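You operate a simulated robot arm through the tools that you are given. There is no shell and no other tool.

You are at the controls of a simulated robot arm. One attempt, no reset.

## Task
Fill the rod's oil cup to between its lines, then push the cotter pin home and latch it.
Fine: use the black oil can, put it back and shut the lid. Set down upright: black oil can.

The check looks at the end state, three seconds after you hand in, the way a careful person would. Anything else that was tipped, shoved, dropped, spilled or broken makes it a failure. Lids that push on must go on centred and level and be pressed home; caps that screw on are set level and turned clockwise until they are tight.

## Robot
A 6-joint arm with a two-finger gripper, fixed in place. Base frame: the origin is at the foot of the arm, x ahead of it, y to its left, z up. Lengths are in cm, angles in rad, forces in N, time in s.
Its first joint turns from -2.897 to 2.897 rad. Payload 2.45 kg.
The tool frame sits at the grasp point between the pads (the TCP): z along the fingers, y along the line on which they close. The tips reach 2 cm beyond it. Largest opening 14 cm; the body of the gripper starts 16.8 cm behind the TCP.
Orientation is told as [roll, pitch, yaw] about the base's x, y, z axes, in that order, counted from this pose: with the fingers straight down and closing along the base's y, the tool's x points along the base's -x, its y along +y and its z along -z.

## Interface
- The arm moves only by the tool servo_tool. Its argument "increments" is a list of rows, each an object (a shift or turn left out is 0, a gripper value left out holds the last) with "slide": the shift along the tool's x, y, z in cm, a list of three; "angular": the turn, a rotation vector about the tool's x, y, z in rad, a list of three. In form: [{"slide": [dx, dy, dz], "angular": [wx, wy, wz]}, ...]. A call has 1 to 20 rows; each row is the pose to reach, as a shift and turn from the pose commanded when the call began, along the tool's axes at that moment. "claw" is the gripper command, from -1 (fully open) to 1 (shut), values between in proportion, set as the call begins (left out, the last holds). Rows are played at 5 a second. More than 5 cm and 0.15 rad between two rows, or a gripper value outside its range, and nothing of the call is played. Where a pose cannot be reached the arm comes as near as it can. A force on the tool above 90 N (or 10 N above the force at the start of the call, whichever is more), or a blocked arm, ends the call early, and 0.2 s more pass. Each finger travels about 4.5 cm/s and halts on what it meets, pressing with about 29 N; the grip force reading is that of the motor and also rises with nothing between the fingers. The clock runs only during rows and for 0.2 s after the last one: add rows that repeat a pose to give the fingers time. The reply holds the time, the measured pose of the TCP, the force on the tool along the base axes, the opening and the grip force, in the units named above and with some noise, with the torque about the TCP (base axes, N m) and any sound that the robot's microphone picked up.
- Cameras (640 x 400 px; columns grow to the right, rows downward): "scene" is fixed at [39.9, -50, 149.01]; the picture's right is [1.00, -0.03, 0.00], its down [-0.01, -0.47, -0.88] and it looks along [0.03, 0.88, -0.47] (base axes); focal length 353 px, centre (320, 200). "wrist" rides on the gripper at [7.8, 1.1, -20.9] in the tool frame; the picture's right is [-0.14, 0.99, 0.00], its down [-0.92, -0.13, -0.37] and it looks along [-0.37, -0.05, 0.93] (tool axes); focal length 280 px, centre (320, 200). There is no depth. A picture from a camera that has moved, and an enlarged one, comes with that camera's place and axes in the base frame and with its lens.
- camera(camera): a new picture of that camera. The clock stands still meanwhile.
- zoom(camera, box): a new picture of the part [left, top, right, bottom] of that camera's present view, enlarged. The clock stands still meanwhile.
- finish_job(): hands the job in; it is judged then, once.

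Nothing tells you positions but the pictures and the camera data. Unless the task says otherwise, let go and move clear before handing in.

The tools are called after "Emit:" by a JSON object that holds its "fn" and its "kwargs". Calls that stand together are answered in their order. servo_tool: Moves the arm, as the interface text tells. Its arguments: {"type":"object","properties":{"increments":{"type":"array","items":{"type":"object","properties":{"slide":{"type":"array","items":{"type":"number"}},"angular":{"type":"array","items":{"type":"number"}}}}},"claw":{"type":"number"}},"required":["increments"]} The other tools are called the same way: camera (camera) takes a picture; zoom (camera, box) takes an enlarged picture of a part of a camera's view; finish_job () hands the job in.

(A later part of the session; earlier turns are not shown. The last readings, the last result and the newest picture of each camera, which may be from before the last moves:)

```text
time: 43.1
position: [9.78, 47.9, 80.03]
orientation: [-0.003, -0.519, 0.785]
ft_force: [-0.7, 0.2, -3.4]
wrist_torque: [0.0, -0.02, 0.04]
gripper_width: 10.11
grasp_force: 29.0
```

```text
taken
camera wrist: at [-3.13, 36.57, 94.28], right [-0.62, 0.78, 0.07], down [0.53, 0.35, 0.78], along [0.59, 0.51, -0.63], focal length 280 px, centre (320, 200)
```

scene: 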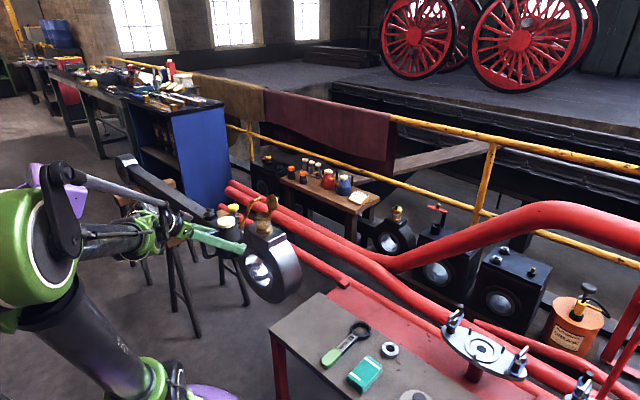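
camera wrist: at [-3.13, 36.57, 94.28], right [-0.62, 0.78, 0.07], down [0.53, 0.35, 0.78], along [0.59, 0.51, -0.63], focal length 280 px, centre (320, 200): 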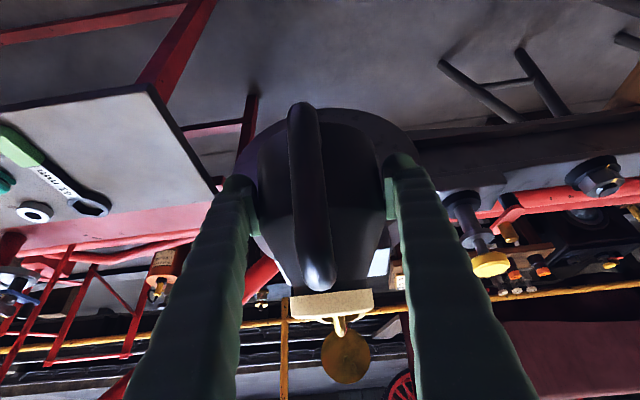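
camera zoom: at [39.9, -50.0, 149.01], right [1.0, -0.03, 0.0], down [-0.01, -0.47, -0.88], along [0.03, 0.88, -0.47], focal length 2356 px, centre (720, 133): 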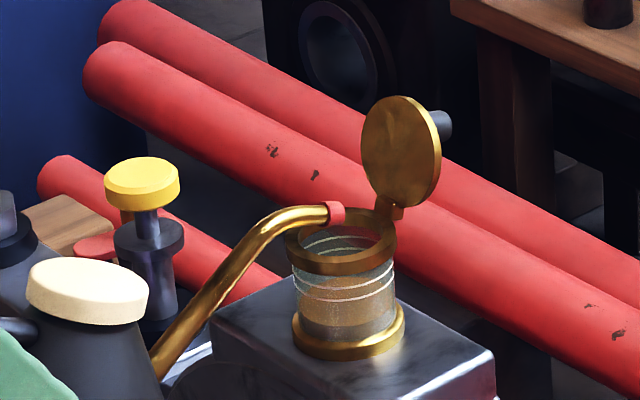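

No flow yet at 20°. I tilt to 30° and look again.

Emit:
{"fn": "servo_tool", "kwargs": {"increments": [{"slide": [-0.26, 0, -1.3], "angular": [0, 0.087, 0]}, {"slide": [-0.71, 0, -2.66], "angular": [0, 0.1745, 0]}]}}

Emit:
{"fn": "zoom", "kwargs": {"camera": "scene", "box": [240, 195, 290, 240]}}

```text
time: 43.7
position: [9.32, 47.48, 82.73]
orientation: [-0.002, -0.345, 0.786]
ft_force: [-0.3, -0.3, -3.6]
wrist_torque: [-0.01, 0.0, 0.04]
gripper_width: 10.12
grasp_force: 29.2
```

```text
8.89 times, centred on (265, 218) of scene
camera zoom: at [39.9, -50.0, 149.01], right [1.0, -0.03, 0.0], down [-0.01, -0.47, -0.88], along [0.03, 0.88, -0.47], focal length 3142 px, centre (809, 44)
```

zoom: 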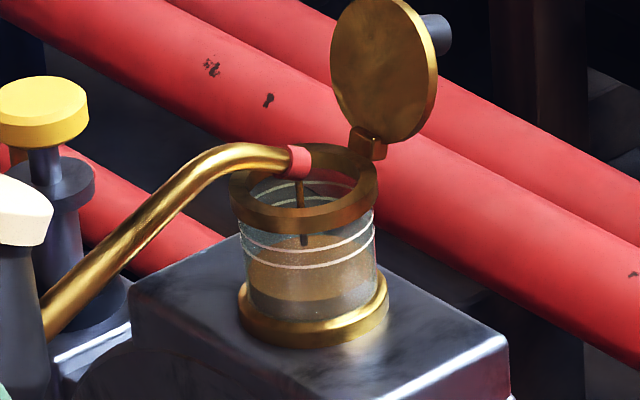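

Oil is flowing in a thin stream into the cup at 30°. I hold here and watch the level.

Emit:
{"fn": "servo_tool", "kwargs": {"increments": [{"slide": [0, 0, 0]}, {"slide": [0, 0, 0]}]}}

Emit:
{"fn": "zoom", "kwargs": {"camera": "scene", "box": [250, 205, 285, 240]}}

```text
time: 44.3
position: [9.4, 47.43, 82.64]
orientation: [-0.001, -0.344, 0.786]
ft_force: [0.0, 0.7, -4.2]
wrist_torque: [-0.02, 0.01, 0.01]
gripper_width: 10.13
grasp_force: 28.9
```

```text
11.43 times, centred on (268, 222) of scene
camera zoom: at [39.9, -50.0, 149.01], right [1.0, -0.03, 0.0], down [-0.01, -0.47, -0.88], along [0.03, 0.88, -0.47], focal length 4039 px, centre (920, -57)
```

zoom: 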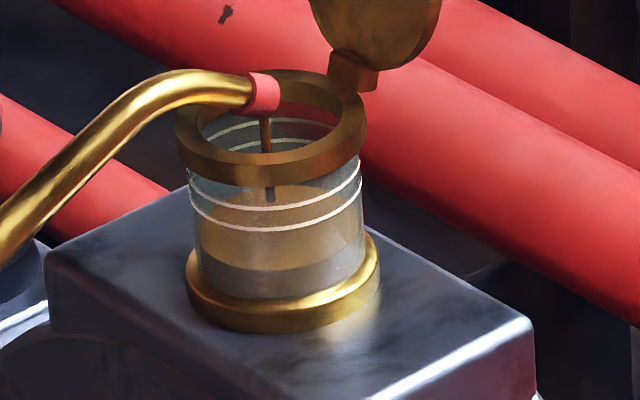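

The level has started to rise slightly. I hold another second.

Emit:
{"fn": "servo_tool", "kwargs": {"increments": [{"slide": [0, 0, 0]}, {"slide": [0, 0, 0]}, {"slide": [0, 0, 0]}, {"slide": [0, 0, 0]}]}}

Emit:
{"fn": "zoom", "kwargs": {"camera": "scene", "box": [254, 208, 280, 236]}}

```text
time: 45.3
position: [9.16, 47.49, 82.81]
orientation: [-0.001, -0.345, 0.787]
ft_force: [-0.3, 0.0, -3.3]
wrist_torque: [-0.03, -0.02, 0.0]
gripper_width: 10.11
grasp_force: 29.1
```

```text
14.29 times, centred on (267, 222) of scene
camera zoom: at [39.9, -50.0, 149.01], right [1.0, -0.03, 0.0], down [-0.01, -0.47, -0.88], along [0.03, 0.88, -0.47], focal length 5049 px, centre (1077, -114)
```

zoom: 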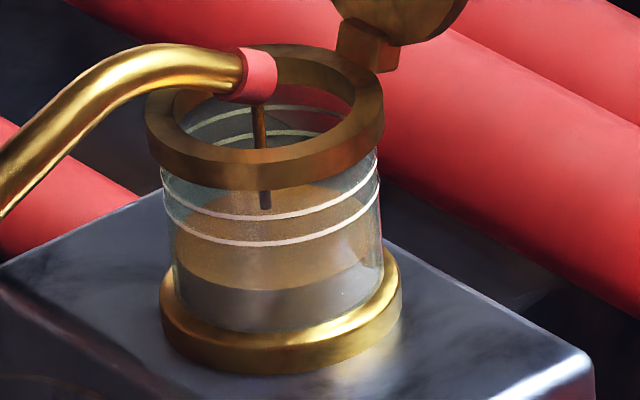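

The level rises slowly, roughly 0.15 cm per second. I hold longer and re-check.

Emit:
{"fn": "servo_tool", "kwargs": {"increments": [{"slide": [0, 0, 0]}, {"slide": [0, 0, 0]}, {"slide": [0, 0, 0]}, {"slide": [0, 0, 0]}, {"slide": [0, 0, 0]}, {"slide": [0, 0, 0]}, {"slide": [0, 0, 0]}, {"slide": [0, 0, 0]}, {"slide": [0, 0, 0]}, {"slide": [0, 0, 0]}]}}

Emit:
{"fn": "zoom", "kwargs": {"camera": "scene", "box": [254, 208, 280, 236]}}

```text
time: 47.5
position: [9.28, 47.49, 82.67]
orientation: [-0.001, -0.347, 0.785]
ft_force: [0.1, 0.2, -4.2]
wrist_torque: [0.0, 0.0, -0.01]
gripper_width: 10.09
grasp_force: 29.0
```

```text
14.29 times, centred on (267, 222) of scene
camera zoom: at [39.9, -50.0, 149.01], right [1.0, -0.03, 0.0], down [-0.01, -0.47, -0.88], along [0.03, 0.88, -0.47], focal length 5049 px, centre (1077, -114)
```

zoom: 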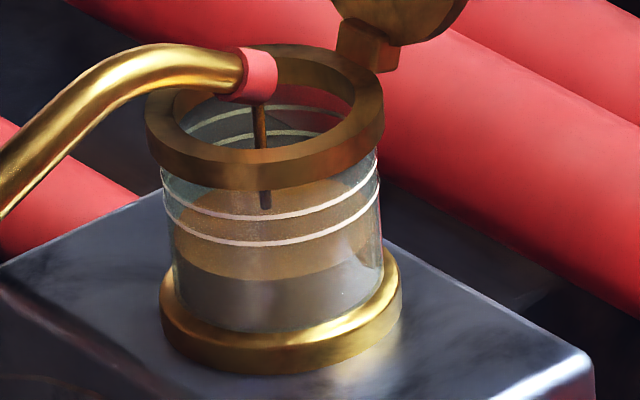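

It rises steadily but slowly. I tilt 2° more and hold for two seconds.

Emit:
{"fn": "servo_tool", "kwargs": {"increments": [{"slide": [-0.14, 0, -0.63], "angular": [0, 0.035, 0]}, {"slide": [-0.14, 0, -0.63], "angular": [0, 0.035, 0]}, {"slide": [-0.14, 0, -0.63], "angular": [0, 0.035, 0]}, {"slide": [-0.14, 0, -0.63], "angular": [0, 0.035, 0]}, {"slide": [-0.14, 0, -0.63], "angular": [0, 0.035, 0]}, {"slide": [-0.14, 0, -0.63], "angular": [0, 0.035, 0]}, {"slide": [-0.14, 0, -0.63], "angular": [0, 0.035, 0]}, {"slide": [-0.14, 0, -0.63], "angular": [0, 0.035, 0]}, {"slide": [-0.14, 0, -0.63], "angular": [0, 0.035, 0]}]}}

Emit:
{"fn": "zoom", "kwargs": {"camera": "scene", "box": [254, 208, 280, 236]}}

```text
time: 49.5
position: [9.25, 47.45, 83.26]
orientation: [-0.001, -0.308, 0.785]
ft_force: [-0.2, -0.4, -4.0]
wrist_torque: [0.0, 0.01, -0.02]
gripper_width: 10.11
grasp_force: 29.2
```

```text
14.29 times, centred on (267, 222) of scene
camera zoom: at [39.9, -50.0, 149.01], right [1.0, -0.03, 0.0], down [-0.01, -0.47, -0.88], along [0.03, 0.88, -0.47], focal length 5049 px, centre (1077, -114)
```

zoom: 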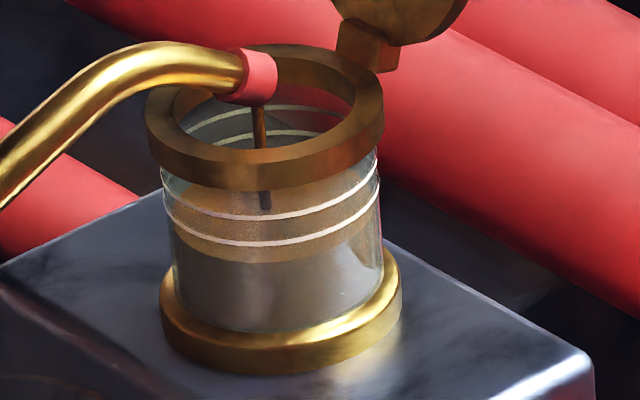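

The level is now just below the lower line. I hold 1.6 s more.

Emit:
{"fn": "servo_tool", "kwargs": {"increments": [{"slide": [0, 0, 0]}, {"slide": [0, 0, 0]}, {"slide": [0, 0, 0]}, {"slide": [0, 0, 0]}, {"slide": [0, 0, 0]}, {"slide": [0, 0, 0]}, {"slide": [0, 0, 0]}]}}

Emit:
{"fn": "zoom", "kwargs": {"camera": "scene", "box": [254, 208, 280, 236]}}

```text
time: 51.1
position: [9.21, 47.34, 83.25]
orientation: [-0.002, -0.31, 0.786]
ft_force: [-0.6, 0.7, -3.4]
wrist_torque: [-0.02, 0.0, -0.01]
gripper_width: 10.1
grasp_force: 29.3
```

```text
14.29 times, centred on (267, 222) of scene
camera zoom: at [39.9, -50.0, 149.01], right [1.0, -0.03, 0.0], down [-0.01, -0.47, -0.88], along [0.03, 0.88, -0.47], focal length 5049 px, centre (1077, -114)
```

zoom: 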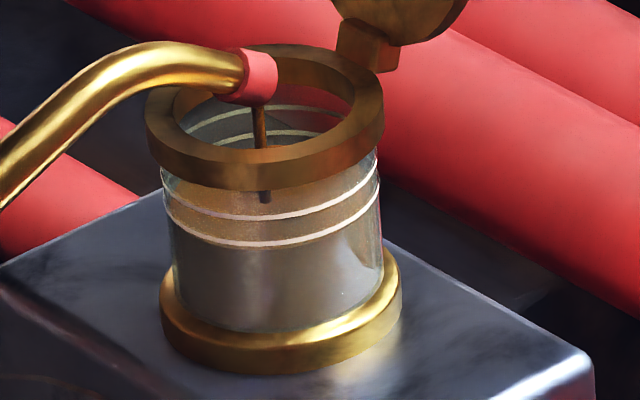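

The surface has reached about the lower line. I zoom tightly to measure it.

Emit:
{"fn": "zoom", "kwargs": {"camera": "scene", "box": [257, 216, 277, 230]}}

```text
16.00 times, centred on (267, 223) of scene
camera zoom: at [39.9, -50.0, 149.01], right [1.0, -0.03, 0.0], down [-0.01, -0.47, -0.88], along [0.03, 0.88, -0.47], focal length 5655 px, centre (1168, -168)
```

zoom: 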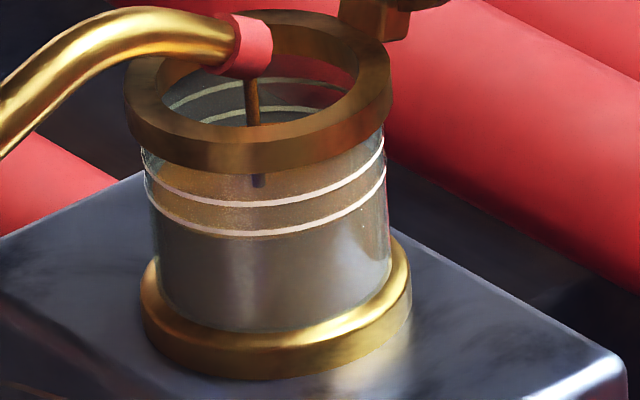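

The surface is just below the lower line. I hold 1 s more and check again.

Emit:
{"fn": "servo_tool", "kwargs": {"increments": [{"slide": [0, 0, 0]}, {"slide": [0, 0, 0]}, {"slide": [0, 0, 0]}, {"slide": [0, 0, 0]}]}}

Emit:
{"fn": "zoom", "kwargs": {"camera": "scene", "box": [257, 216, 277, 230]}}

```text
time: 52.1
position: [9.22, 47.39, 83.26]
orientation: [-0.002, -0.309, 0.784]
ft_force: [0.3, 1.2, -4.4]
wrist_torque: [-0.02, 0.06, 0.0]
gripper_width: 10.09
grasp_force: 29.2
```

```text
16.00 times, centred on (267, 223) of scene
camera zoom: at [39.9, -50.0, 149.01], right [1.0, -0.03, 0.0], down [-0.01, -0.47, -0.88], along [0.03, 0.88, -0.47], focal length 5655 px, centre (1168, -168)
```

zoom: 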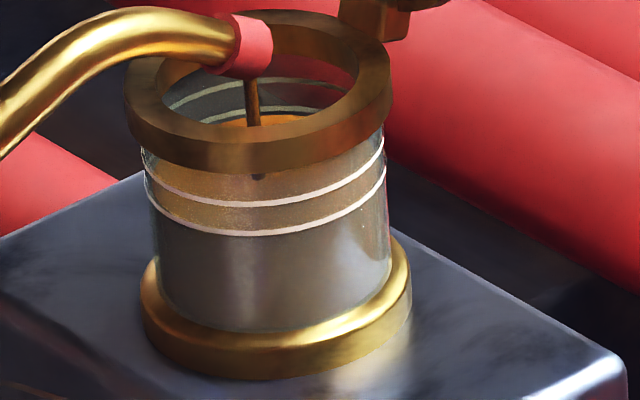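

The level is about at the lower line now. I hold 1 s more, aiming for midway between the lines.

Emit:
{"fn": "servo_tool", "kwargs": {"increments": [{"slide": [0, 0, 0]}, {"slide": [0, 0, 0]}, {"slide": [0, 0, 0]}, {"slide": [0, 0, 0]}]}}

Emit:
{"fn": "zoom", "kwargs": {"camera": "scene", "box": [257, 216, 277, 230]}}

```text
time: 53.1
position: [9.16, 47.34, 83.39]
orientation: [-0.002, -0.31, 0.785]
ft_force: [-0.5, -0.5, -3.6]
wrist_torque: [-0.01, 0.05, 0.03]
gripper_width: 10.1
grasp_force: 29.3
```

```text
16.00 times, centred on (267, 223) of scene
camera zoom: at [39.9, -50.0, 149.01], right [1.0, -0.03, 0.0], down [-0.01, -0.47, -0.88], along [0.03, 0.88, -0.47], focal length 5655 px, centre (1168, -168)
```

zoom: 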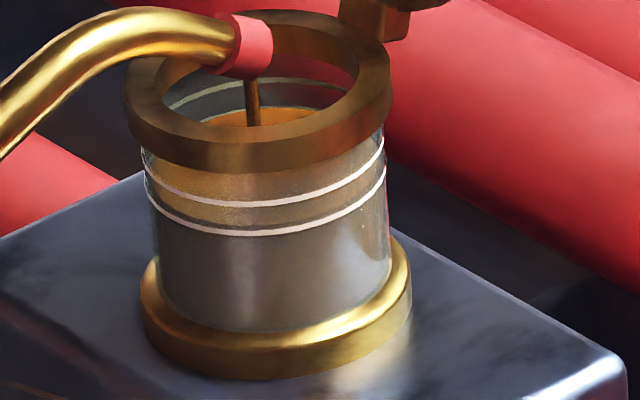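

The surface now sits about a third of the way between the lines. I tilt the can back to stop the flow, keeping the tip over the cup.

Emit:
{"fn": "servo_tool", "kwargs": {"increments": [{"slide": [0, 0, 0]}, {"slide": [0.25, 0, 1.73], "angular": [0, -0.105, 0]}, {"slide": [0.26, 0, 3.38], "angular": [0, -0.209, 0]}, {"slide": [0.09, 0, 5.04], "angular": [0, -0.314, 0]}, {"slide": [0.09, 0, 5.04], "angular": [0, -0.314, 0]}]}}

Emit:
{"fn": "zoom", "kwargs": {"camera": "scene", "box": [257, 216, 277, 230]}}

```text
time: 54.3
position: [10.41, 48.38, 78.62]
orientation: [-0.002, -0.624, 0.786]
ft_force: [0.7, -0.7, -3.7]
wrist_torque: [-0.01, 0.01, 0.0]
gripper_width: 10.09
grasp_force: 29.0
```

```text
16.00 times, centred on (267, 223) of scene
camera zoom: at [39.9, -50.0, 149.01], right [1.0, -0.03, 0.0], down [-0.01, -0.47, -0.88], along [0.03, 0.88, -0.47], focal length 5655 px, centre (1168, -168)
```

zoom: 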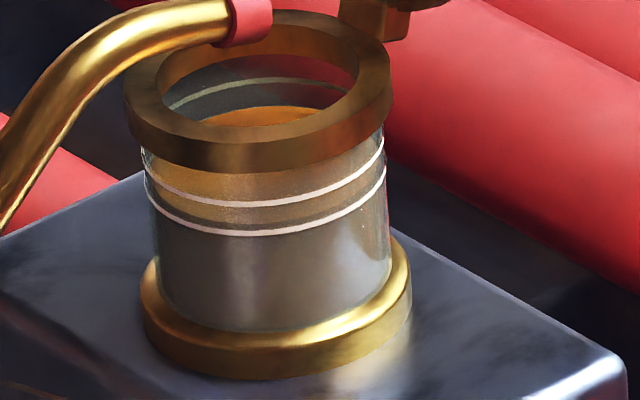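

The flow has stopped and the surface is about midway between the lines. I level the can above the cup and rise clear.

Emit:
{"fn": "servo_tool", "kwargs": {"increments": [{"slide": [-0.24, 0, 1.43], "angular": [0, -0.122, 0]}, {"slide": [-0.76, 0, 2.89], "angular": [0, -0.244, 0]}, {"slide": [-0.76, 0, 2.89], "angular": [0, -0.244, 0]}, {"slide": [-1.81, 0, 1.43], "angular": [0, -0.244, 0]}, {"slide": [-3.1, 0, -0.11], "angular": [0, -0.244, 0]}, {"slide": [-3.1, 0, -0.11], "angular": [0, -0.244, 0]}]}}

Emit:
{"fn": "zoom", "kwargs": {"camera": "scene", "box": [180, 160, 310, 280]}}

Emit:
{"fn": "zoom", "kwargs": {"camera": "scene", "box": [257, 216, 277, 230]}}

```text
time: 55.7
position: [12.08, 50.22, 80.49]
orientation: [-0.002, -0.868, 0.788]
ft_force: [-0.3, -0.1, -4.8]
wrist_torque: [0.01, -0.02, 0.01]
gripper_width: 10.04
grasp_force: 28.7
```

```text
3.33 times, centred on (245, 220) of scene
camera zoom: at [39.9, -50.0, 149.01], right [1.0, -0.03, 0.0], down [-0.01, -0.47, -0.88], along [0.03, 0.88, -0.47], focal length 1178 px, centre (570, 133)
```

zoom: 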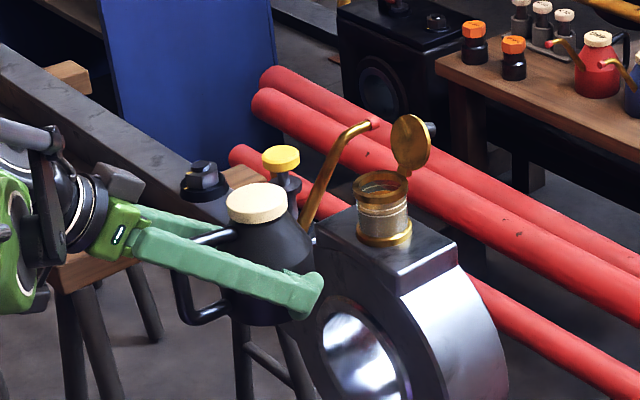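

```text
16.00 times, centred on (267, 223) of scene
camera zoom: at [39.9, -50.0, 149.01], right [1.0, -0.03, 0.0], down [-0.01, -0.47, -0.88], along [0.03, 0.88, -0.47], focal length 5655 px, centre (1168, -168)
```

zoom: 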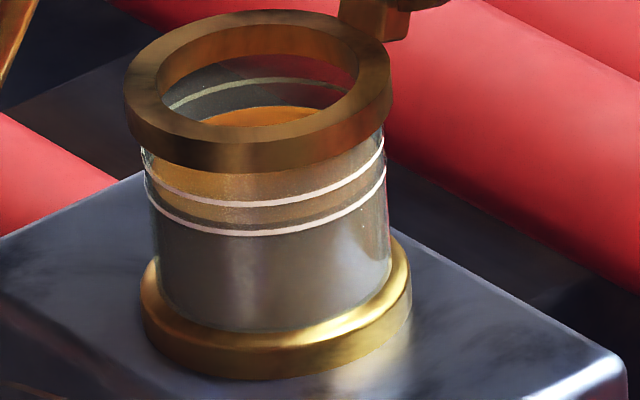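

The can is level and the cup's oil sits between the lines. I carry the can back sideways over the bench the same way.

Emit:
{"fn": "servo_tool", "kwargs": {"increments": [{"slide": [0, -1.2, 0]}, {"slide": [0, -3.4, 0]}, {"slide": [0, -6.2, 0]}, {"slide": [0, -9.2, 0]}, {"slide": [0, -12.2, 0]}, {"slide": [0, -15.2, 0]}, {"slide": [0, -18.2, 0]}, {"slide": [0, -21.2, 0]}, {"slide": [0, -24.2, 0]}, {"slide": [0, -27.2, 0]}, {"slide": [0, -29.6, 0]}, {"slide": [0, -31.0, 0]}, {"slide": [0, -31.0, 0]}]}}

Emit:
{"fn": "zoom", "kwargs": {"camera": "scene", "box": [240, 180, 340, 310]}}

Emit:
{"fn": "camera", "kwargs": {"camera": "wrist"}}

```text
time: 58.5
position: [33.93, 28.17, 80.53]
orientation: [-0.001, -0.868, 0.788]
ft_force: [0.5, 0.0, -4.3]
wrist_torque: [-0.03, -0.01, 0.0]
gripper_width: 10.04
grasp_force: 29.0
```

```text
3.08 times, centred on (290, 245) of scene
camera zoom: at [39.9, -50.0, 149.01], right [1.0, -0.03, 0.0], down [-0.01, -0.47, -0.88], along [0.03, 0.88, -0.47], focal length 1087 px, centre (412, 62)
```

zoom: 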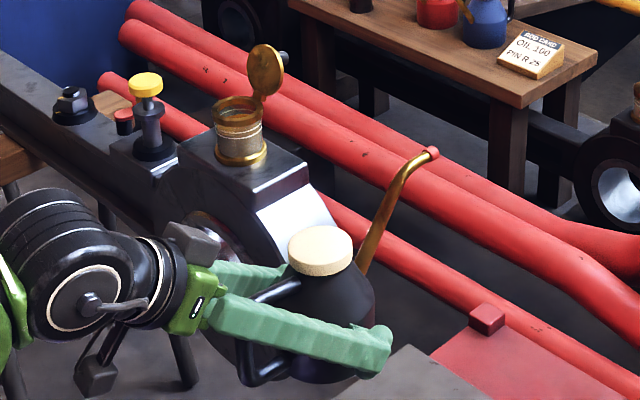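

```text
taken
camera wrist: at [18.33, 14.05, 88.02], right [-0.64, 0.76, 0.1], down [0.31, 0.13, 0.94], along [0.7, 0.63, -0.32], focal length 280 px, centre (320, 200)
```

wrist: 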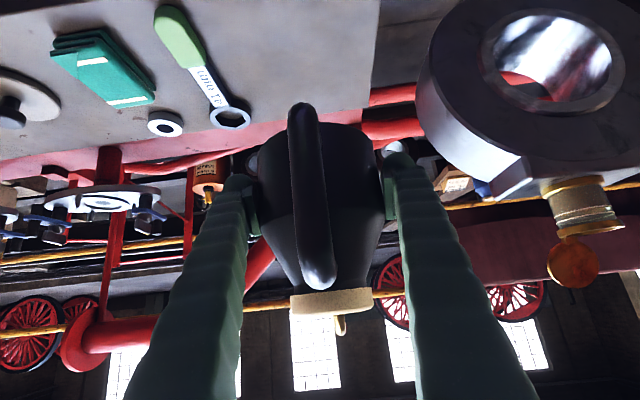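

The can is still upright. I bring it forward and down over its original spot, stopping 3 cm above the bench.

Emit:
{"fn": "servo_tool", "kwargs": {"increments": [{"slide": [0.3, 0, 1.2]}, {"slide": [0.85, 0, 3.3]}, {"slide": [1.5, 0, 5.8]}, {"slide": [2.15, 0, 8.3]}, {"slide": [2.8, 0, 10.8]}, {"slide": [3.45, 0, 13.3]}, {"slide": [4.1, 0, 15.8]}, {"slide": [4.6, 0, 17.8]}, {"slide": [4.876, 0, 18.84]}, {"slide": [4.876, 0, 18.84]}]}}

Emit:
{"fn": "zoom", "kwargs": {"camera": "scene", "box": [270, 240, 370, 335]}}

```text
time: 60.7
position: [41.87, 36.15, 64.49]
orientation: [-0.002, -0.868, 0.789]
ft_force: [0.0, 0.4, -4.6]
wrist_torque: [0.01, 0.02, -0.03]
gripper_width: 10.0
grasp_force: 29.0
```

```text
4.21 times, centred on (320, 288) of scene
camera zoom: at [39.9, -50.0, 149.01], right [1.0, -0.03, 0.0], down [-0.01, -0.47, -0.88], along [0.03, 0.88, -0.47], focal length 1488 px, centre (320, -168)
```

zoom: 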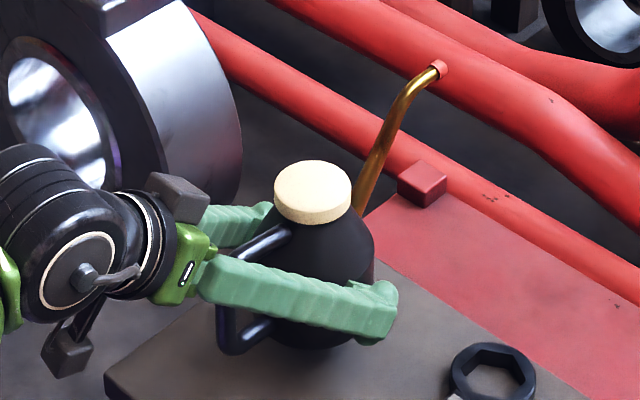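

The can hangs right above its spot. I lower it to the bench slowly.

Emit:
{"fn": "servo_tool", "kwargs": {"increments": [{"slide": [0.57, 0, 0.48]}, {"slide": [1.15, 0, 0.97]}, {"slide": [1.72, 0, 1.46]}, {"slide": [2.1, 0, 1.78]}, {"slide": [2.1, 0, 1.78]}]}}

Emit:
{"fn": "zoom", "kwargs": {"camera": "scene", "box": [280, 255, 360, 335]}}

```text
time: 61.9
position: [41.84, 36.17, 61.77]
orientation: [-0.002, -0.868, 0.785]
ft_force: [0.5, -0.4, -2.9]
wrist_torque: [-0.03, 0.01, 0.03]
gripper_width: 10.0
grasp_force: 28.9
```

```text
5.00 times, centred on (320, 295) of scene
camera zoom: at [39.9, -50.0, 149.01], right [1.0, -0.03, 0.0], down [-0.01, -0.47, -0.88], along [0.03, 0.88, -0.47], focal length 1767 px, centre (320, -275)
```

zoom: 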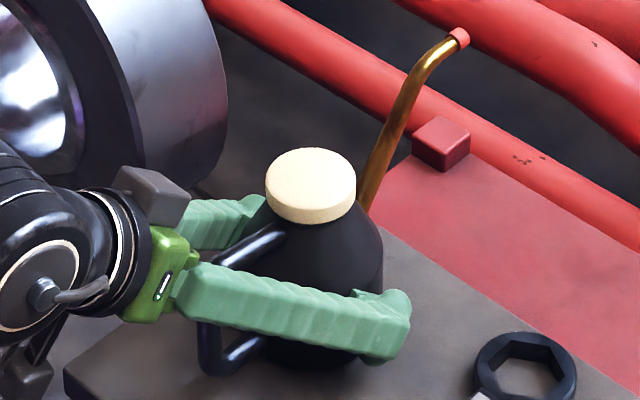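

The can is nearly touching. I lower 2 mm more and read the force.

Emit:
{"fn": "servo_tool", "kwargs": {"increments": [{"slide": [0.11, 0, 0.095]}, {"slide": [0.11, 0, 0.095]}]}}

Emit:
{"fn": "servo_tool", "kwargs": {"increments": [{"slide": [0.06, 0, 0.05]}, {"slide": [0.06, 0, 0.05]}]}}

```text
time: 62.5
position: [41.91, 36.05, 61.78]
orientation: [0.0, -0.867, 0.787]
ft_force: [1.5, 1.7, 2.2]
wrist_torque: [0.29, -0.16, 0.05]
gripper_width: 10.03
grasp_force: 29.1
```

```text
time: 63.1
position: [41.87, 36.16, 61.67]
orientation: [-0.002, -0.868, 0.787]
ft_force: [0.7, 0.0, 28.5]
wrist_torque: [0.08, 0.07, -0.03]
gripper_width: 10.04
grasp_force: 28.6
```

The can is on the bench. I ease the downward pressure, then open the fingers.

Emit:
{"fn": "servo_tool", "kwargs": {"increments": [{"slide": [-0.07, 0, -0.06]}, {"slide": [-0.07, 0, -0.06]}]}}

Emit:
{"fn": "servo_tool", "kwargs": {"increments": [{"slide": [0, 0, 0]}, {"slide": [0, 0, 0]}, {"slide": [0, 0, 0]}, {"slide": [0, 0, 0]}, {"slide": [0, 0, 0]}], "claw": -1}}

Emit:
{"fn": "zoom", "kwargs": {"camera": "scene", "box": [280, 255, 360, 335]}}

Emit:
{"fn": "camera", "kwargs": {"camera": "wrist"}}

```text
time: 63.7
position: [41.74, 36.24, 61.73]
orientation: [-0.001, -0.867, 0.787]
ft_force: [1.7, 1.0, 0.5]
wrist_torque: [0.0, -0.12, 0.05]
gripper_width: 10.01
grasp_force: 29.2
```

```text
time: 64.9
position: [41.86, 36.14, 61.69]
orientation: [-0.002, -0.866, 0.787]
ft_force: [-0.1, -0.2, 0.3]
wrist_torque: [-0.04, 0.01, 0.0]
gripper_width: 14.0
grasp_force: 0.0
```

```text
5.00 times, centred on (320, 295) of scene
camera zoom: at [39.9, -50.0, 149.01], right [1.0, -0.03, 0.0], down [-0.01, -0.47, -0.88], along [0.03, 0.88, -0.47], focal length 1767 px, centre (320, -275)
```

zoom: 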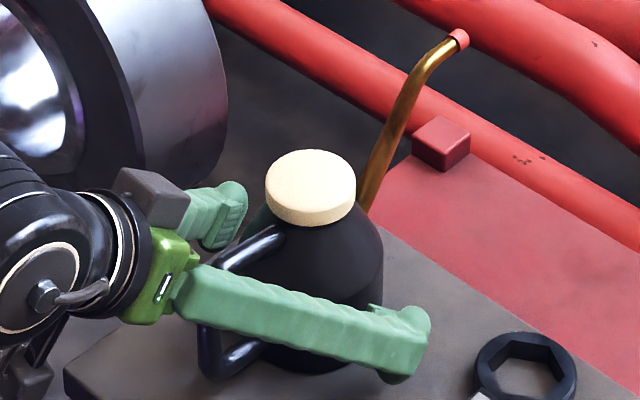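

```text
taken
camera wrist: at [26.19, 21.99, 69.24], right [-0.64, 0.76, 0.1], down [0.31, 0.13, 0.94], along [0.7, 0.63, -0.32], focal length 280 px, centre (320, 200)
```

wrist: 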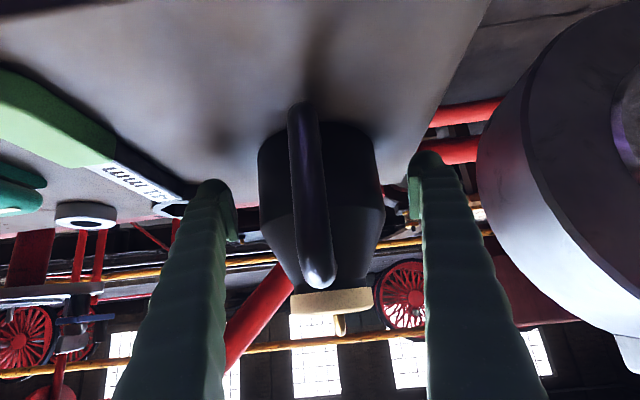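

The can stands upright in its place. I withdraw along the finger direction, then rise.

Emit:
{"fn": "servo_tool", "kwargs": {"increments": [{"slide": [0, 0, -2]}, {"slide": [0, 0, -5]}, {"slide": [0, 0, -8.5]}, {"slide": [0, 0, -12]}, {"slide": [0, 0, -15]}, {"slide": [-3, 0, -17.5]}, {"slide": [-6, 0, -20]}, {"slide": [-6, 0, -20]}]}}

Emit:
{"fn": "camera", "kwargs": {"camera": "scene"}}

Emit:
{"fn": "zoom", "kwargs": {"camera": "scene", "box": [200, 190, 300, 260]}}

```text
time: 66.7
position: [33.8, 28.06, 79.22]
orientation: [-0.003, -0.868, 0.787]
ft_force: [0.5, -0.2, 0.5]
wrist_torque: [0.0, -0.01, 0.01]
gripper_width: 13.99
grasp_force: 0.1
```

```text
taken
```

scene: 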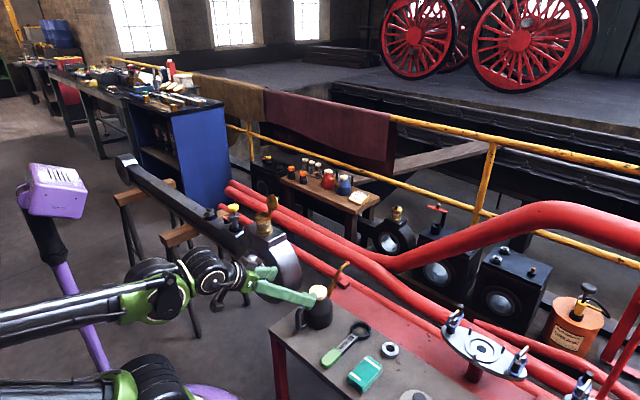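

```text
5.71 times, centred on (250, 225) of scene
camera zoom: at [39.9, -50.0, 149.01], right [1.0, -0.03, 0.0], down [-0.01, -0.47, -0.88], along [0.03, 0.88, -0.47], focal length 2020 px, centre (720, 57)
```

zoom: 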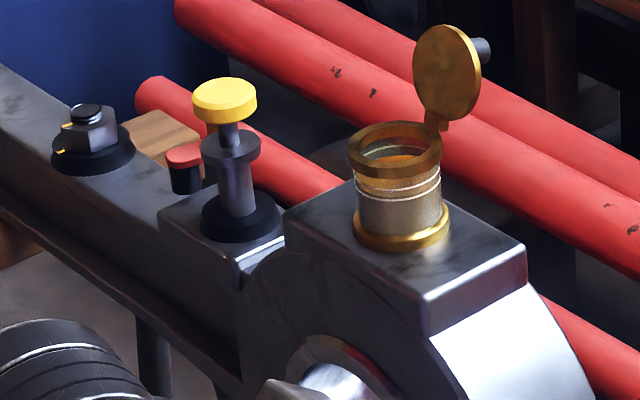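

The can is done. Next I shut the lid: raise, straighten the tool to −15°, close the fingers, and travel high to the far side of the open lid.

Emit:
{"fn": "servo_tool", "kwargs": {"increments": [{"slide": [-3.275, 0, -1.858], "angular": [0, 0.1013, 0]}, {"slide": [-6.55, 0, -3.716], "angular": [0, 0.2026, 0]}, {"slide": [-9.825, 0, -5.574], "angular": [0, 0.304, 0]}, {"slide": [-13.1, 0, -7.43], "angular": [0, 0.405, 0]}, {"slide": [-16.375, 0, -9.29], "angular": [0, 0.5065, 0]}, {"slide": [-19.65, 0, -11.15], "angular": [0, 0.608, 0]}, {"slide": [-19.65, 0, -11.15], "angular": [0, 0.608, 0]}], "claw": 1}}

Emit:
{"fn": "servo_tool", "kwargs": {"increments": [{"slide": [-2.422, 3.451, 0.644]}, {"slide": [-4.844, 6.9, 1.288]}, {"slide": [-7.27, 10.35, 1.93]}, {"slide": [-9.69, 13.8, 2.58]}, {"slide": [-12.1, 17.25, 3.22]}, {"slide": [-14.5, 20.7, 3.86]}, {"slide": [-17.0, 24.15, 4.5]}, {"slide": [-19.4, 27.6, 5.15]}, {"slide": [-21.8, 31.05, 5.8]}, {"slide": [-21.8, 31.05, 5.8]}]}}

Emit:
{"fn": "zoom", "kwargs": {"camera": "scene", "box": [200, 160, 320, 260]}}

Emit:
{"fn": "camera", "kwargs": {"camera": "wrist"}}

```text
time: 68.3
position: [36.71, 31.0, 101.39]
orientation: [-0.001, -0.258, 0.785]
ft_force: [0.0, 0.2, 1.1]
wrist_torque: [0.01, -0.01, 0.02]
gripper_width: 0.0
grasp_force: 2.3
```

```text
time: 70.5
position: [30.64, 68.98, 101.28]
orientation: [-0.003, -0.26, 0.785]
ft_force: [1.2, -0.8, 0.1]
wrist_torque: [0.0, -0.04, 0.0]
gripper_width: 0.0
grasp_force: 28.9
```

```text
4.00 times, centred on (260, 210) of scene
camera zoom: at [39.9, -50.0, 149.01], right [1.0, -0.03, 0.0], down [-0.01, -0.47, -0.88], along [0.03, 0.88, -0.47], focal length 1414 px, centre (560, 160)
```

zoom: 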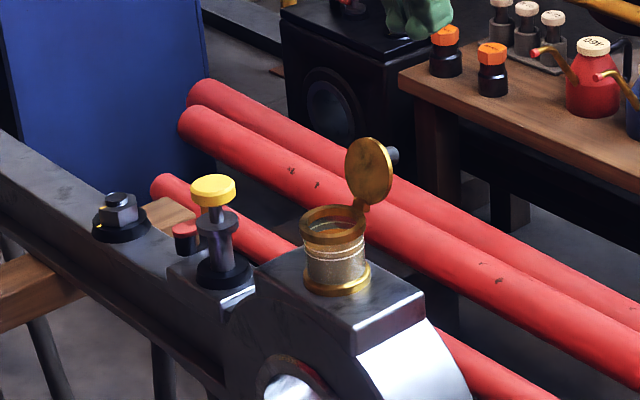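

```text
taken
camera wrist: at [20.67, 60.65, 119.44], right [-0.61, 0.79, 0.03], down [0.65, 0.47, 0.59], along [0.45, 0.38, -0.8], focal length 280 px, centre (320, 200)
```

wrist: 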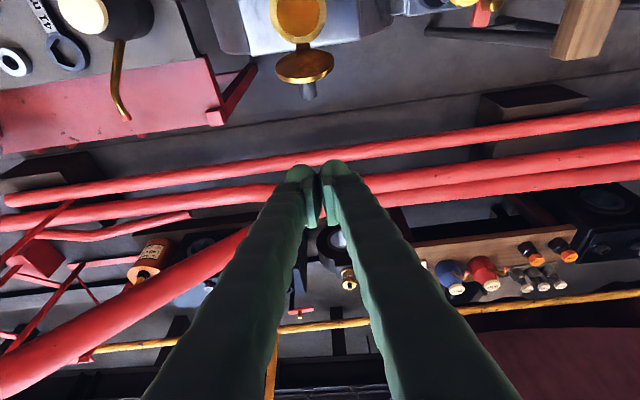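

The fingers are beyond the lid's knob (at h≈66). I descend behind the lid.

Emit:
{"fn": "servo_tool", "kwargs": {"increments": [{"slide": [1.0, -0.1, 3.77]}, {"slide": [2.0, -0.1, 7.54]}, {"slide": [3.0, -0.1, 11.3]}, {"slide": [3.0, -0.1, 11.3]}]}}

Emit:
{"fn": "zoom", "kwargs": {"camera": "scene", "box": [230, 170, 310, 240]}}

Emit:
{"fn": "camera", "kwargs": {"camera": "wrist"}}

```text
time: 71.5
position: [30.71, 68.88, 89.58]
orientation: [-0.002, -0.26, 0.785]
ft_force: [0.3, 0.0, -0.2]
wrist_torque: [0.0, -0.01, -0.02]
gripper_width: 0.01
grasp_force: 29.1
```

```text
5.71 times, centred on (270, 205) of scene
camera zoom: at [39.9, -50.0, 149.01], right [1.0, -0.03, 0.0], down [-0.01, -0.47, -0.88], along [0.03, 0.88, -0.47], focal length 2020 px, centre (606, 171)
```

zoom: 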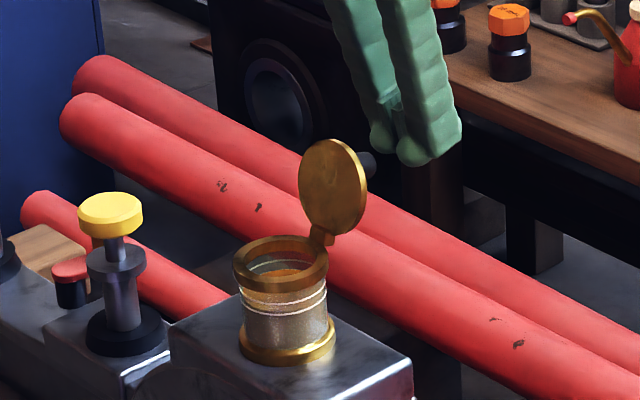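

```text
taken
camera wrist: at [20.84, 60.57, 107.74], right [-0.61, 0.79, 0.03], down [0.65, 0.47, 0.59], along [0.45, 0.38, -0.8], focal length 280 px, centre (320, 200)
```

wrist: 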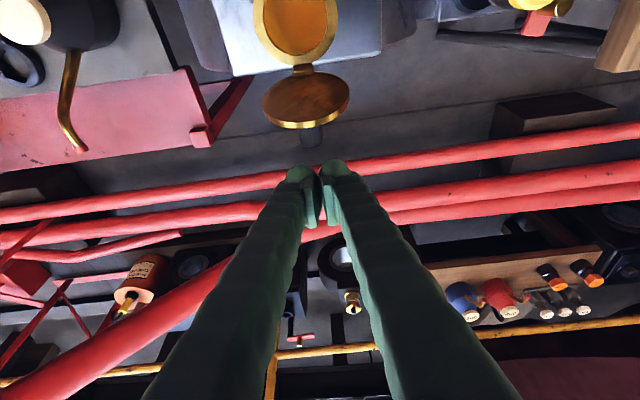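

The finger is behind the knob, well aligned. I lower slightly and pull slowly toward the base to start closing the lid.

Emit:
{"fn": "servo_tool", "kwargs": {"increments": [{"slide": [0.85, 0, 0.08]}, {"slide": [1.62, 0, -0.12]}, {"slide": [2.4, 0, -0.33]}, {"slide": [3.17, 0, -0.53]}, {"slide": [3.94, 0, -0.74]}, {"slide": [4.7, 0, -0.95]}]}}

Emit:
{"fn": "zoom", "kwargs": {"camera": "scene", "box": [230, 170, 310, 240]}}

```text
time: 72.9
position: [27.43, 65.59, 89.32]
orientation: [-0.002, -0.261, 0.786]
ft_force: [0.4, -0.6, 0.8]
wrist_torque: [-0.01, -0.01, 0.01]
gripper_width: 0.0
grasp_force: 29.2
```

```text
5.71 times, centred on (270, 205) of scene
camera zoom: at [39.9, -50.0, 149.01], right [1.0, -0.03, 0.0], down [-0.01, -0.47, -0.88], along [0.03, 0.88, -0.47], focal length 2020 px, centre (606, 171)
```

zoom: 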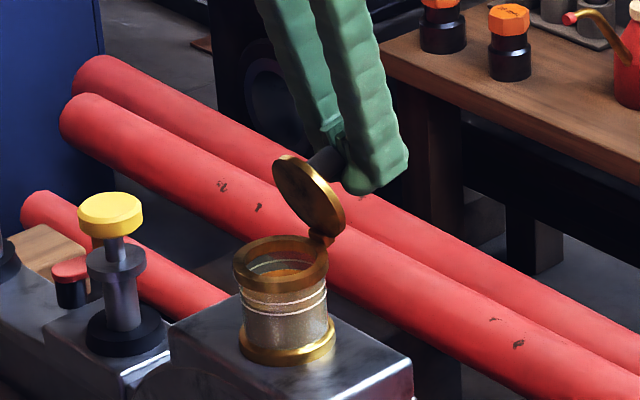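

The lid is closing, now at about 65°. I keep pulling at the same height.

Emit:
{"fn": "servo_tool", "kwargs": {"increments": [{"slide": [0.77, 0, -0.2]}, {"slide": [1.55, 0, -0.41]}, {"slide": [2.32, 0, -0.62]}, {"slide": [3.09, 0, -0.82]}, {"slide": [3.87, 0, -1.03]}, {"slide": [4.5, 0, -1.2]}]}}

Emit:
{"fn": "zoom", "kwargs": {"camera": "scene", "box": [230, 170, 310, 240]}}

```text
time: 74.3
position: [24.17, 62.27, 89.46]
orientation: [0.0, -0.26, 0.785]
ft_force: [-0.3, 1.6, -1.5]
wrist_torque: [0.01, -0.06, -0.02]
gripper_width: 0.01
grasp_force: 28.9
```

```text
5.71 times, centred on (270, 205) of scene
camera zoom: at [39.9, -50.0, 149.01], right [1.0, -0.03, 0.0], down [-0.01, -0.47, -0.88], along [0.03, 0.88, -0.47], focal length 2020 px, centre (606, 171)
```

zoom: 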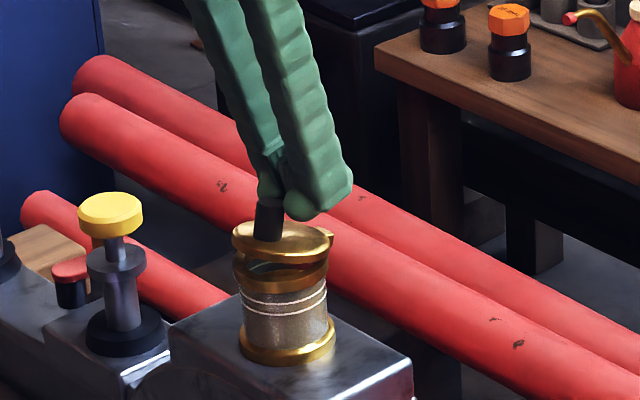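

The lid is nearly shut. I raise, straighten the tool and come down over the knob to press it home.

Emit:
{"fn": "servo_tool", "kwargs": {"increments": [{"slide": [-0.77, 0, -2.9]}, {"slide": [2.24, 0, -4.01], "angular": [0, 0.13, 0]}, {"slide": [2.24, 0, -4.01], "angular": [0, 0.26, 0]}, {"slide": [2.24, 0, -4.01], "angular": [0, 0.26, 0]}]}}

Emit:
{"fn": "servo_tool", "kwargs": {"increments": [{"slide": [0, 0, 1.2]}, {"slide": [0, 0, 2.2]}, {"slide": [0, 0, 2.6]}, {"slide": [0, 0, 2.6]}]}}

Emit:
{"fn": "zoom", "kwargs": {"camera": "scene", "box": [230, 180, 300, 240]}}

Emit:
{"fn": "zoom", "kwargs": {"camera": "wrist", "box": [220, 80, 420, 240]}}

```text
time: 75.3
position: [21.92, 59.99, 92.46]
orientation: [-0.001, 0.001, 0.785]
ft_force: [-1.4, -0.9, 0.5]
wrist_torque: [0.04, -0.04, 0.02]
gripper_width: 0.01
grasp_force: 28.9
```

```text
time: 76.3
position: [21.94, 59.99, 90.04]
orientation: [-0.003, -0.001, 0.786]
ft_force: [-0.4, 0.0, -0.2]
wrist_torque: [0.0, -0.02, 0.02]
gripper_width: 0.03
grasp_force: 28.8
```

```text
6.67 times, centred on (265, 210) of scene
camera zoom: at [39.9, -50.0, 149.01], right [1.0, -0.03, 0.0], down [-0.01, -0.47, -0.88], along [0.03, 0.88, -0.47], focal length 2356 px, centre (687, 133)
```

zoom: 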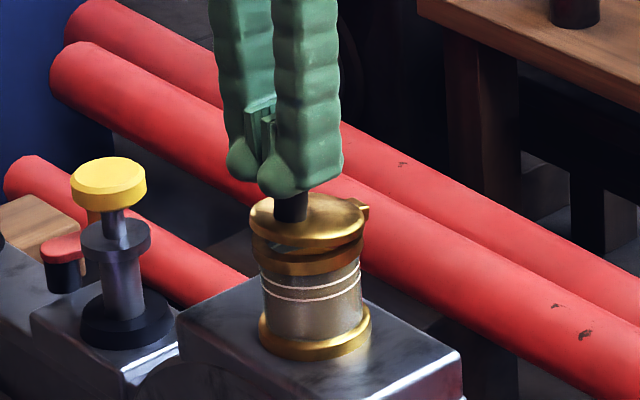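

```text
2.50 times, centred on (320, 160) of wrist
camera zoom: at [15.6, 55.16, 110.92], right [-0.6, 0.8, 0.0], down [0.74, 0.56, 0.37], along [0.29, 0.22, -0.93], focal length 701 px, centre (320, 300)
```

zoom: 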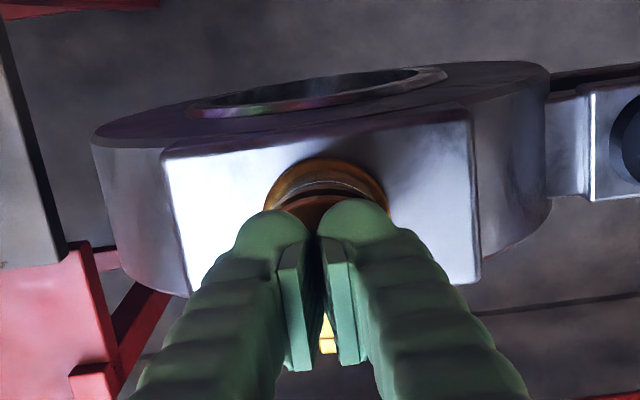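

The finger tips are right above the knob. I press down in small steps.

Emit:
{"fn": "servo_tool", "kwargs": {"increments": [{"slide": [0, 0, 0.25]}, {"slide": [0, 0, 0.5]}, {"slide": [0, 0, 0.7]}, {"slide": [0, 0, 0.7]}]}}

Emit:
{"fn": "zoom", "kwargs": {"camera": "scene", "box": [245, 195, 290, 240]}}

```text
time: 77.3
position: [21.83, 59.9, 89.38]
orientation: [-0.001, 0.0, 0.786]
ft_force: [0.0, -0.4, -0.3]
wrist_torque: [0.0, 0.0, -0.02]
gripper_width: 0.0
grasp_force: 28.9
```

```text
8.89 times, centred on (268, 218) of scene
camera zoom: at [39.9, -50.0, 149.01], right [1.0, -0.03, 0.0], down [-0.01, -0.47, -0.88], along [0.03, 0.88, -0.47], focal length 3142 px, centre (787, 44)
```

zoom: 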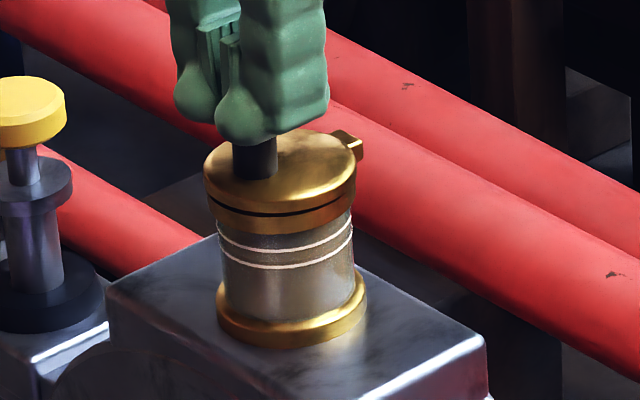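

The lid is almost flush; a thin gap remains. I press further.

Emit:
{"fn": "servo_tool", "kwargs": {"increments": [{"slide": [0, 0, 0.15]}, {"slide": [0, 0, 0.3]}, {"slide": [0, 0, 0.3]}]}}

Emit:
{"fn": "zoom", "kwargs": {"camera": "scene", "box": [245, 195, 290, 240]}}

```text
time: 78.1
position: [21.95, 59.87, 89.26]
orientation: [-0.002, 0.001, 0.786]
ft_force: [-1.4, 1.8, 22.9]
wrist_torque: [0.04, 0.07, -0.01]
gripper_width: 0.59
grasp_force: 29.5
```

```text
8.89 times, centred on (268, 218) of scene
camera zoom: at [39.9, -50.0, 149.01], right [1.0, -0.03, 0.0], down [-0.01, -0.47, -0.88], along [0.03, 0.88, -0.47], focal length 3142 px, centre (787, 44)
```

zoom: 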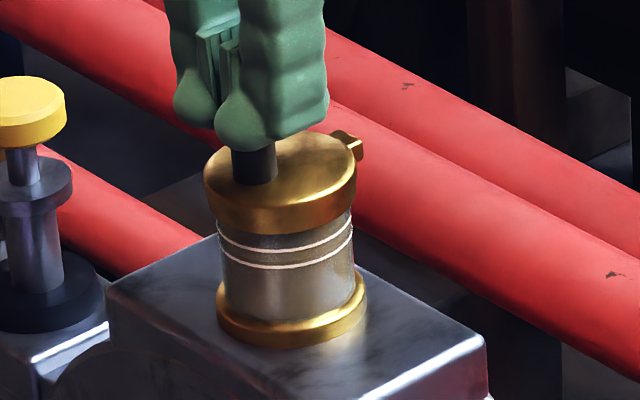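

The lid is shut flush with 23 N. I relax the fingers, then rise clear and check.

Emit:
{"fn": "servo_tool", "kwargs": {"increments": [{"slide": [0, 0, -0.25]}, {"slide": [0, 0, -0.25]}, {"slide": [0, 0, -0.25]}], "claw": 0.6}}

Emit:
{"fn": "servo_tool", "kwargs": {"increments": [{"slide": [0, 0, -2]}, {"slide": [0, 0, -5]}, {"slide": [0, 0, -8.5]}, {"slide": [0, 0, -8.5]}]}}

Emit:
{"fn": "zoom", "kwargs": {"camera": "scene", "box": [245, 195, 290, 240]}}

Emit:
{"fn": "zoom", "kwargs": {"camera": "scene", "box": [257, 216, 277, 230]}}

Emit:
{"fn": "camera", "kwargs": {"camera": "wrist"}}

```text
time: 78.9
position: [21.82, 60.0, 89.33]
orientation: [-0.002, 0.0, 0.785]
ft_force: [-0.4, 0.0, -0.2]
wrist_torque: [0.02, 0.02, -0.01]
gripper_width: 2.82
grasp_force: 0.0
```

```text
time: 79.9
position: [21.84, 59.93, 97.8]
orientation: [-0.003, -0.001, 0.785]
ft_force: [1.1, -0.3, -0.2]
wrist_torque: [0.02, 0.03, 0.01]
gripper_width: 2.8
grasp_force: 0.1
```

```text
8.89 times, centred on (268, 218) of scene
camera zoom: at [39.9, -50.0, 149.01], right [1.0, -0.03, 0.0], down [-0.01, -0.47, -0.88], along [0.03, 0.88, -0.47], focal length 3142 px, centre (787, 44)
```

zoom: 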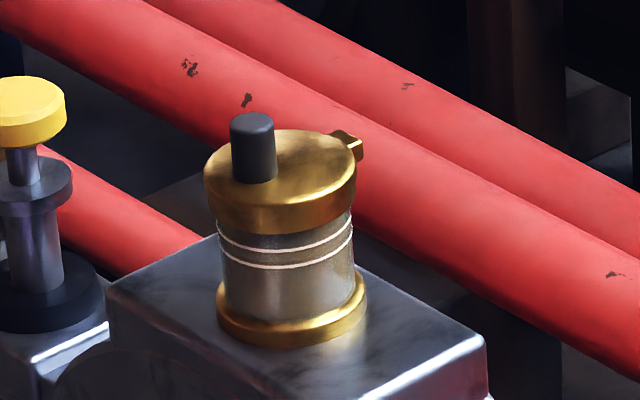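

```text
16.00 times, centred on (267, 223) of scene
camera zoom: at [39.9, -50.0, 149.01], right [1.0, -0.03, 0.0], down [-0.01, -0.47, -0.88], along [0.03, 0.88, -0.47], focal length 5655 px, centre (1168, -168)
```

zoom: 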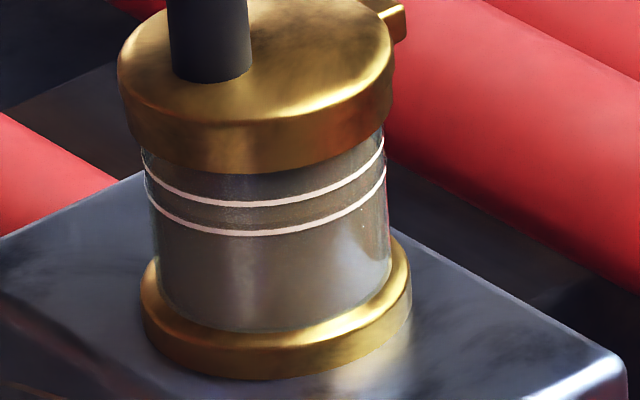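

```text
taken
camera wrist: at [15.56, 55.17, 118.7], right [-0.6, 0.8, 0.0], down [0.74, 0.56, 0.37], along [0.29, 0.22, -0.93], focal length 280 px, centre (320, 200)
```

wrist: 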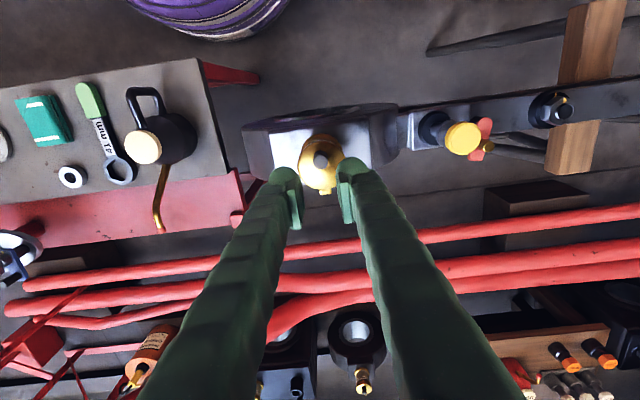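

The lid is closed flush and the oil sits between the lines. Next is the pin at about h=59.2, p=46.6; I move near it at safe height and look at the pin and latch.

Emit:
{"fn": "servo_tool", "kwargs": {"increments": [{"slide": [0, 3.5, 0]}, {"slide": [-0.5, 7, 0]}, {"slide": [-0.9, 11, 0]}, {"slide": [-1.3, 15, 0]}, {"slide": [-1.3, 15, 0]}], "claw": -0.5}}

Emit:
{"fn": "camera", "kwargs": {"camera": "wrist"}}

Emit:
{"fn": "zoom", "kwargs": {"camera": "wrist", "box": [300, 90, 460, 200]}}

Emit:
{"fn": "zoom", "kwargs": {"camera": "scene", "box": [215, 195, 255, 235]}}

```text
time: 81.1
position: [12.26, 71.62, 97.87]
orientation: [-0.001, 0.001, 0.785]
ft_force: [-0.7, 0.1, -0.3]
wrist_torque: [-0.03, 0.02, 0.0]
gripper_width: 10.48
grasp_force: 0.1
```

```text
taken
camera wrist: at [5.86, 66.8, 118.68], right [-0.6, 0.8, 0.0], down [0.74, 0.56, 0.37], along [0.29, 0.22, -0.93], focal length 280 px, centre (320, 200)
```

wrist: 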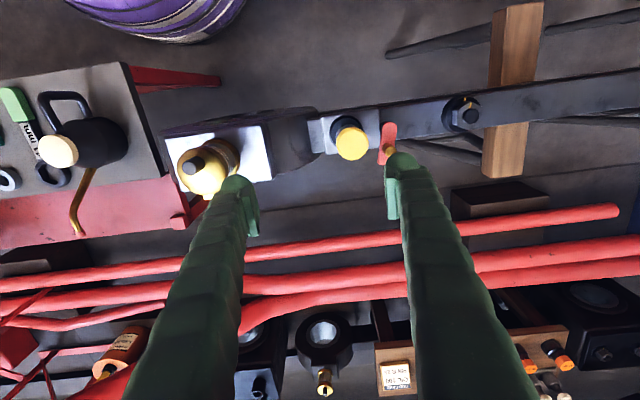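

```text
3.64 times, centred on (380, 145) of wrist
camera zoom: at [5.86, 66.8, 118.68], right [-0.6, 0.8, 0.0], down [0.74, 0.56, 0.37], along [0.29, 0.22, -0.93], focal length 1020 px, centre (102, 400)
```

zoom: 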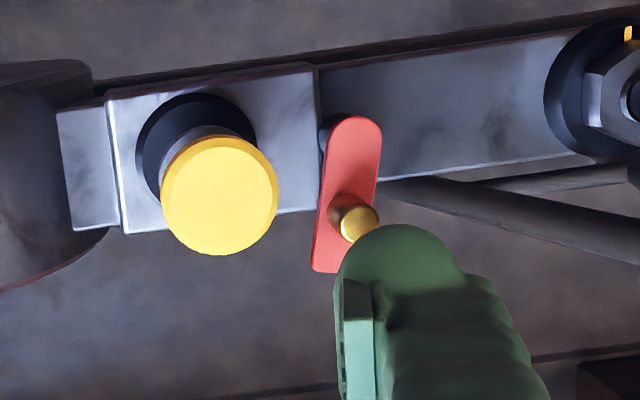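

```text
10.00 times, centred on (235, 215) of scene
camera zoom: at [39.9, -50.0, 149.01], right [1.0, -0.03, 0.0], down [-0.01, -0.47, -0.88], along [0.03, 0.88, -0.47], focal length 3534 px, centre (1170, 50)
```

zoom: 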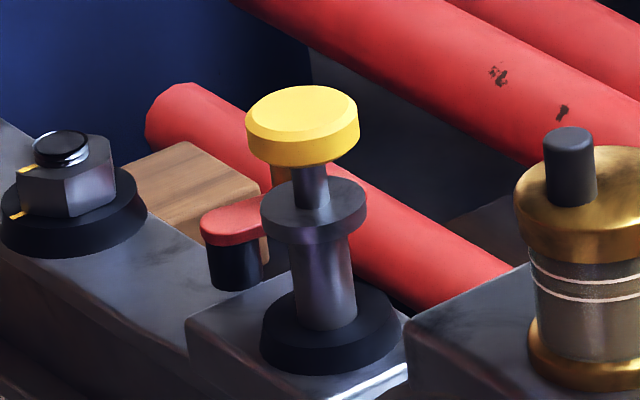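

The pin head centre is at h≈59.3, p≈46.6, z≈79.4, and the red latch's brass knob is near (6.6, 81.3, 75). I close the fingers and come down just above the pin head.

Emit:
{"fn": "servo_tool", "kwargs": {"increments": [{"slide": [0, 2.3, 0]}, {"slide": [-0.1, 4.6, 0]}, {"slide": [-0.1, 4.6, 4]}, {"slide": [-0.1, 4.6, 8]}, {"slide": [-0.1, 4.6, 12]}, {"slide": [-0.1, 4.6, 14.8]}, {"slide": [-0.1, 4.6, 14.8]}], "claw": 1}}

Emit:
{"fn": "zoom", "kwargs": {"camera": "scene", "box": [210, 180, 270, 240]}}

Emit:
{"fn": "zoom", "kwargs": {"camera": "wrist", "box": [220, 80, 420, 240]}}

```text
time: 82.7
position: [8.94, 74.81, 83.0]
orientation: [-0.002, -0.002, 0.787]
ft_force: [0.6, -0.2, 0.3]
wrist_torque: [-0.02, -0.01, 0.0]
gripper_width: 0.0
grasp_force: 28.5
```

```text
6.67 times, centred on (240, 210) of scene
camera zoom: at [39.9, -50.0, 149.01], right [1.0, -0.03, 0.0], down [-0.01, -0.47, -0.88], along [0.03, 0.88, -0.47], focal length 2356 px, centre (853, 133)
```

zoom: 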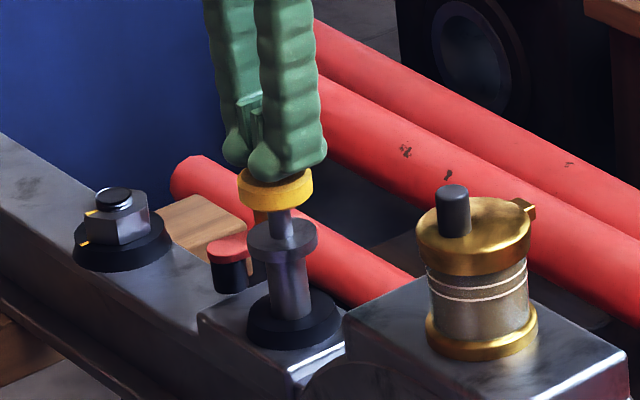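

```text
2.50 times, centred on (320, 160) of wrist
camera zoom: at [2.73, 69.98, 103.85], right [-0.6, 0.8, 0.0], down [0.74, 0.56, 0.37], along [0.29, 0.22, -0.93], focal length 701 px, centre (320, 300)
```

zoom: 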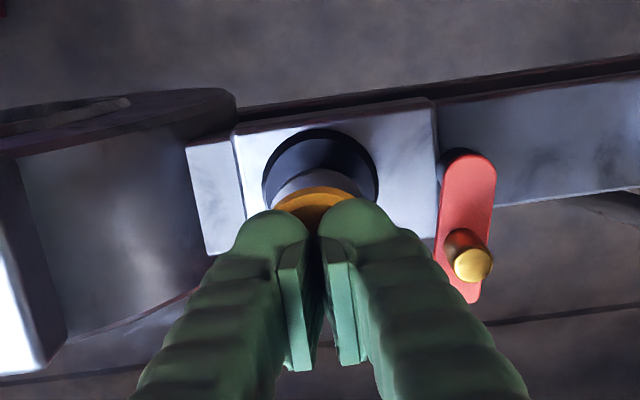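

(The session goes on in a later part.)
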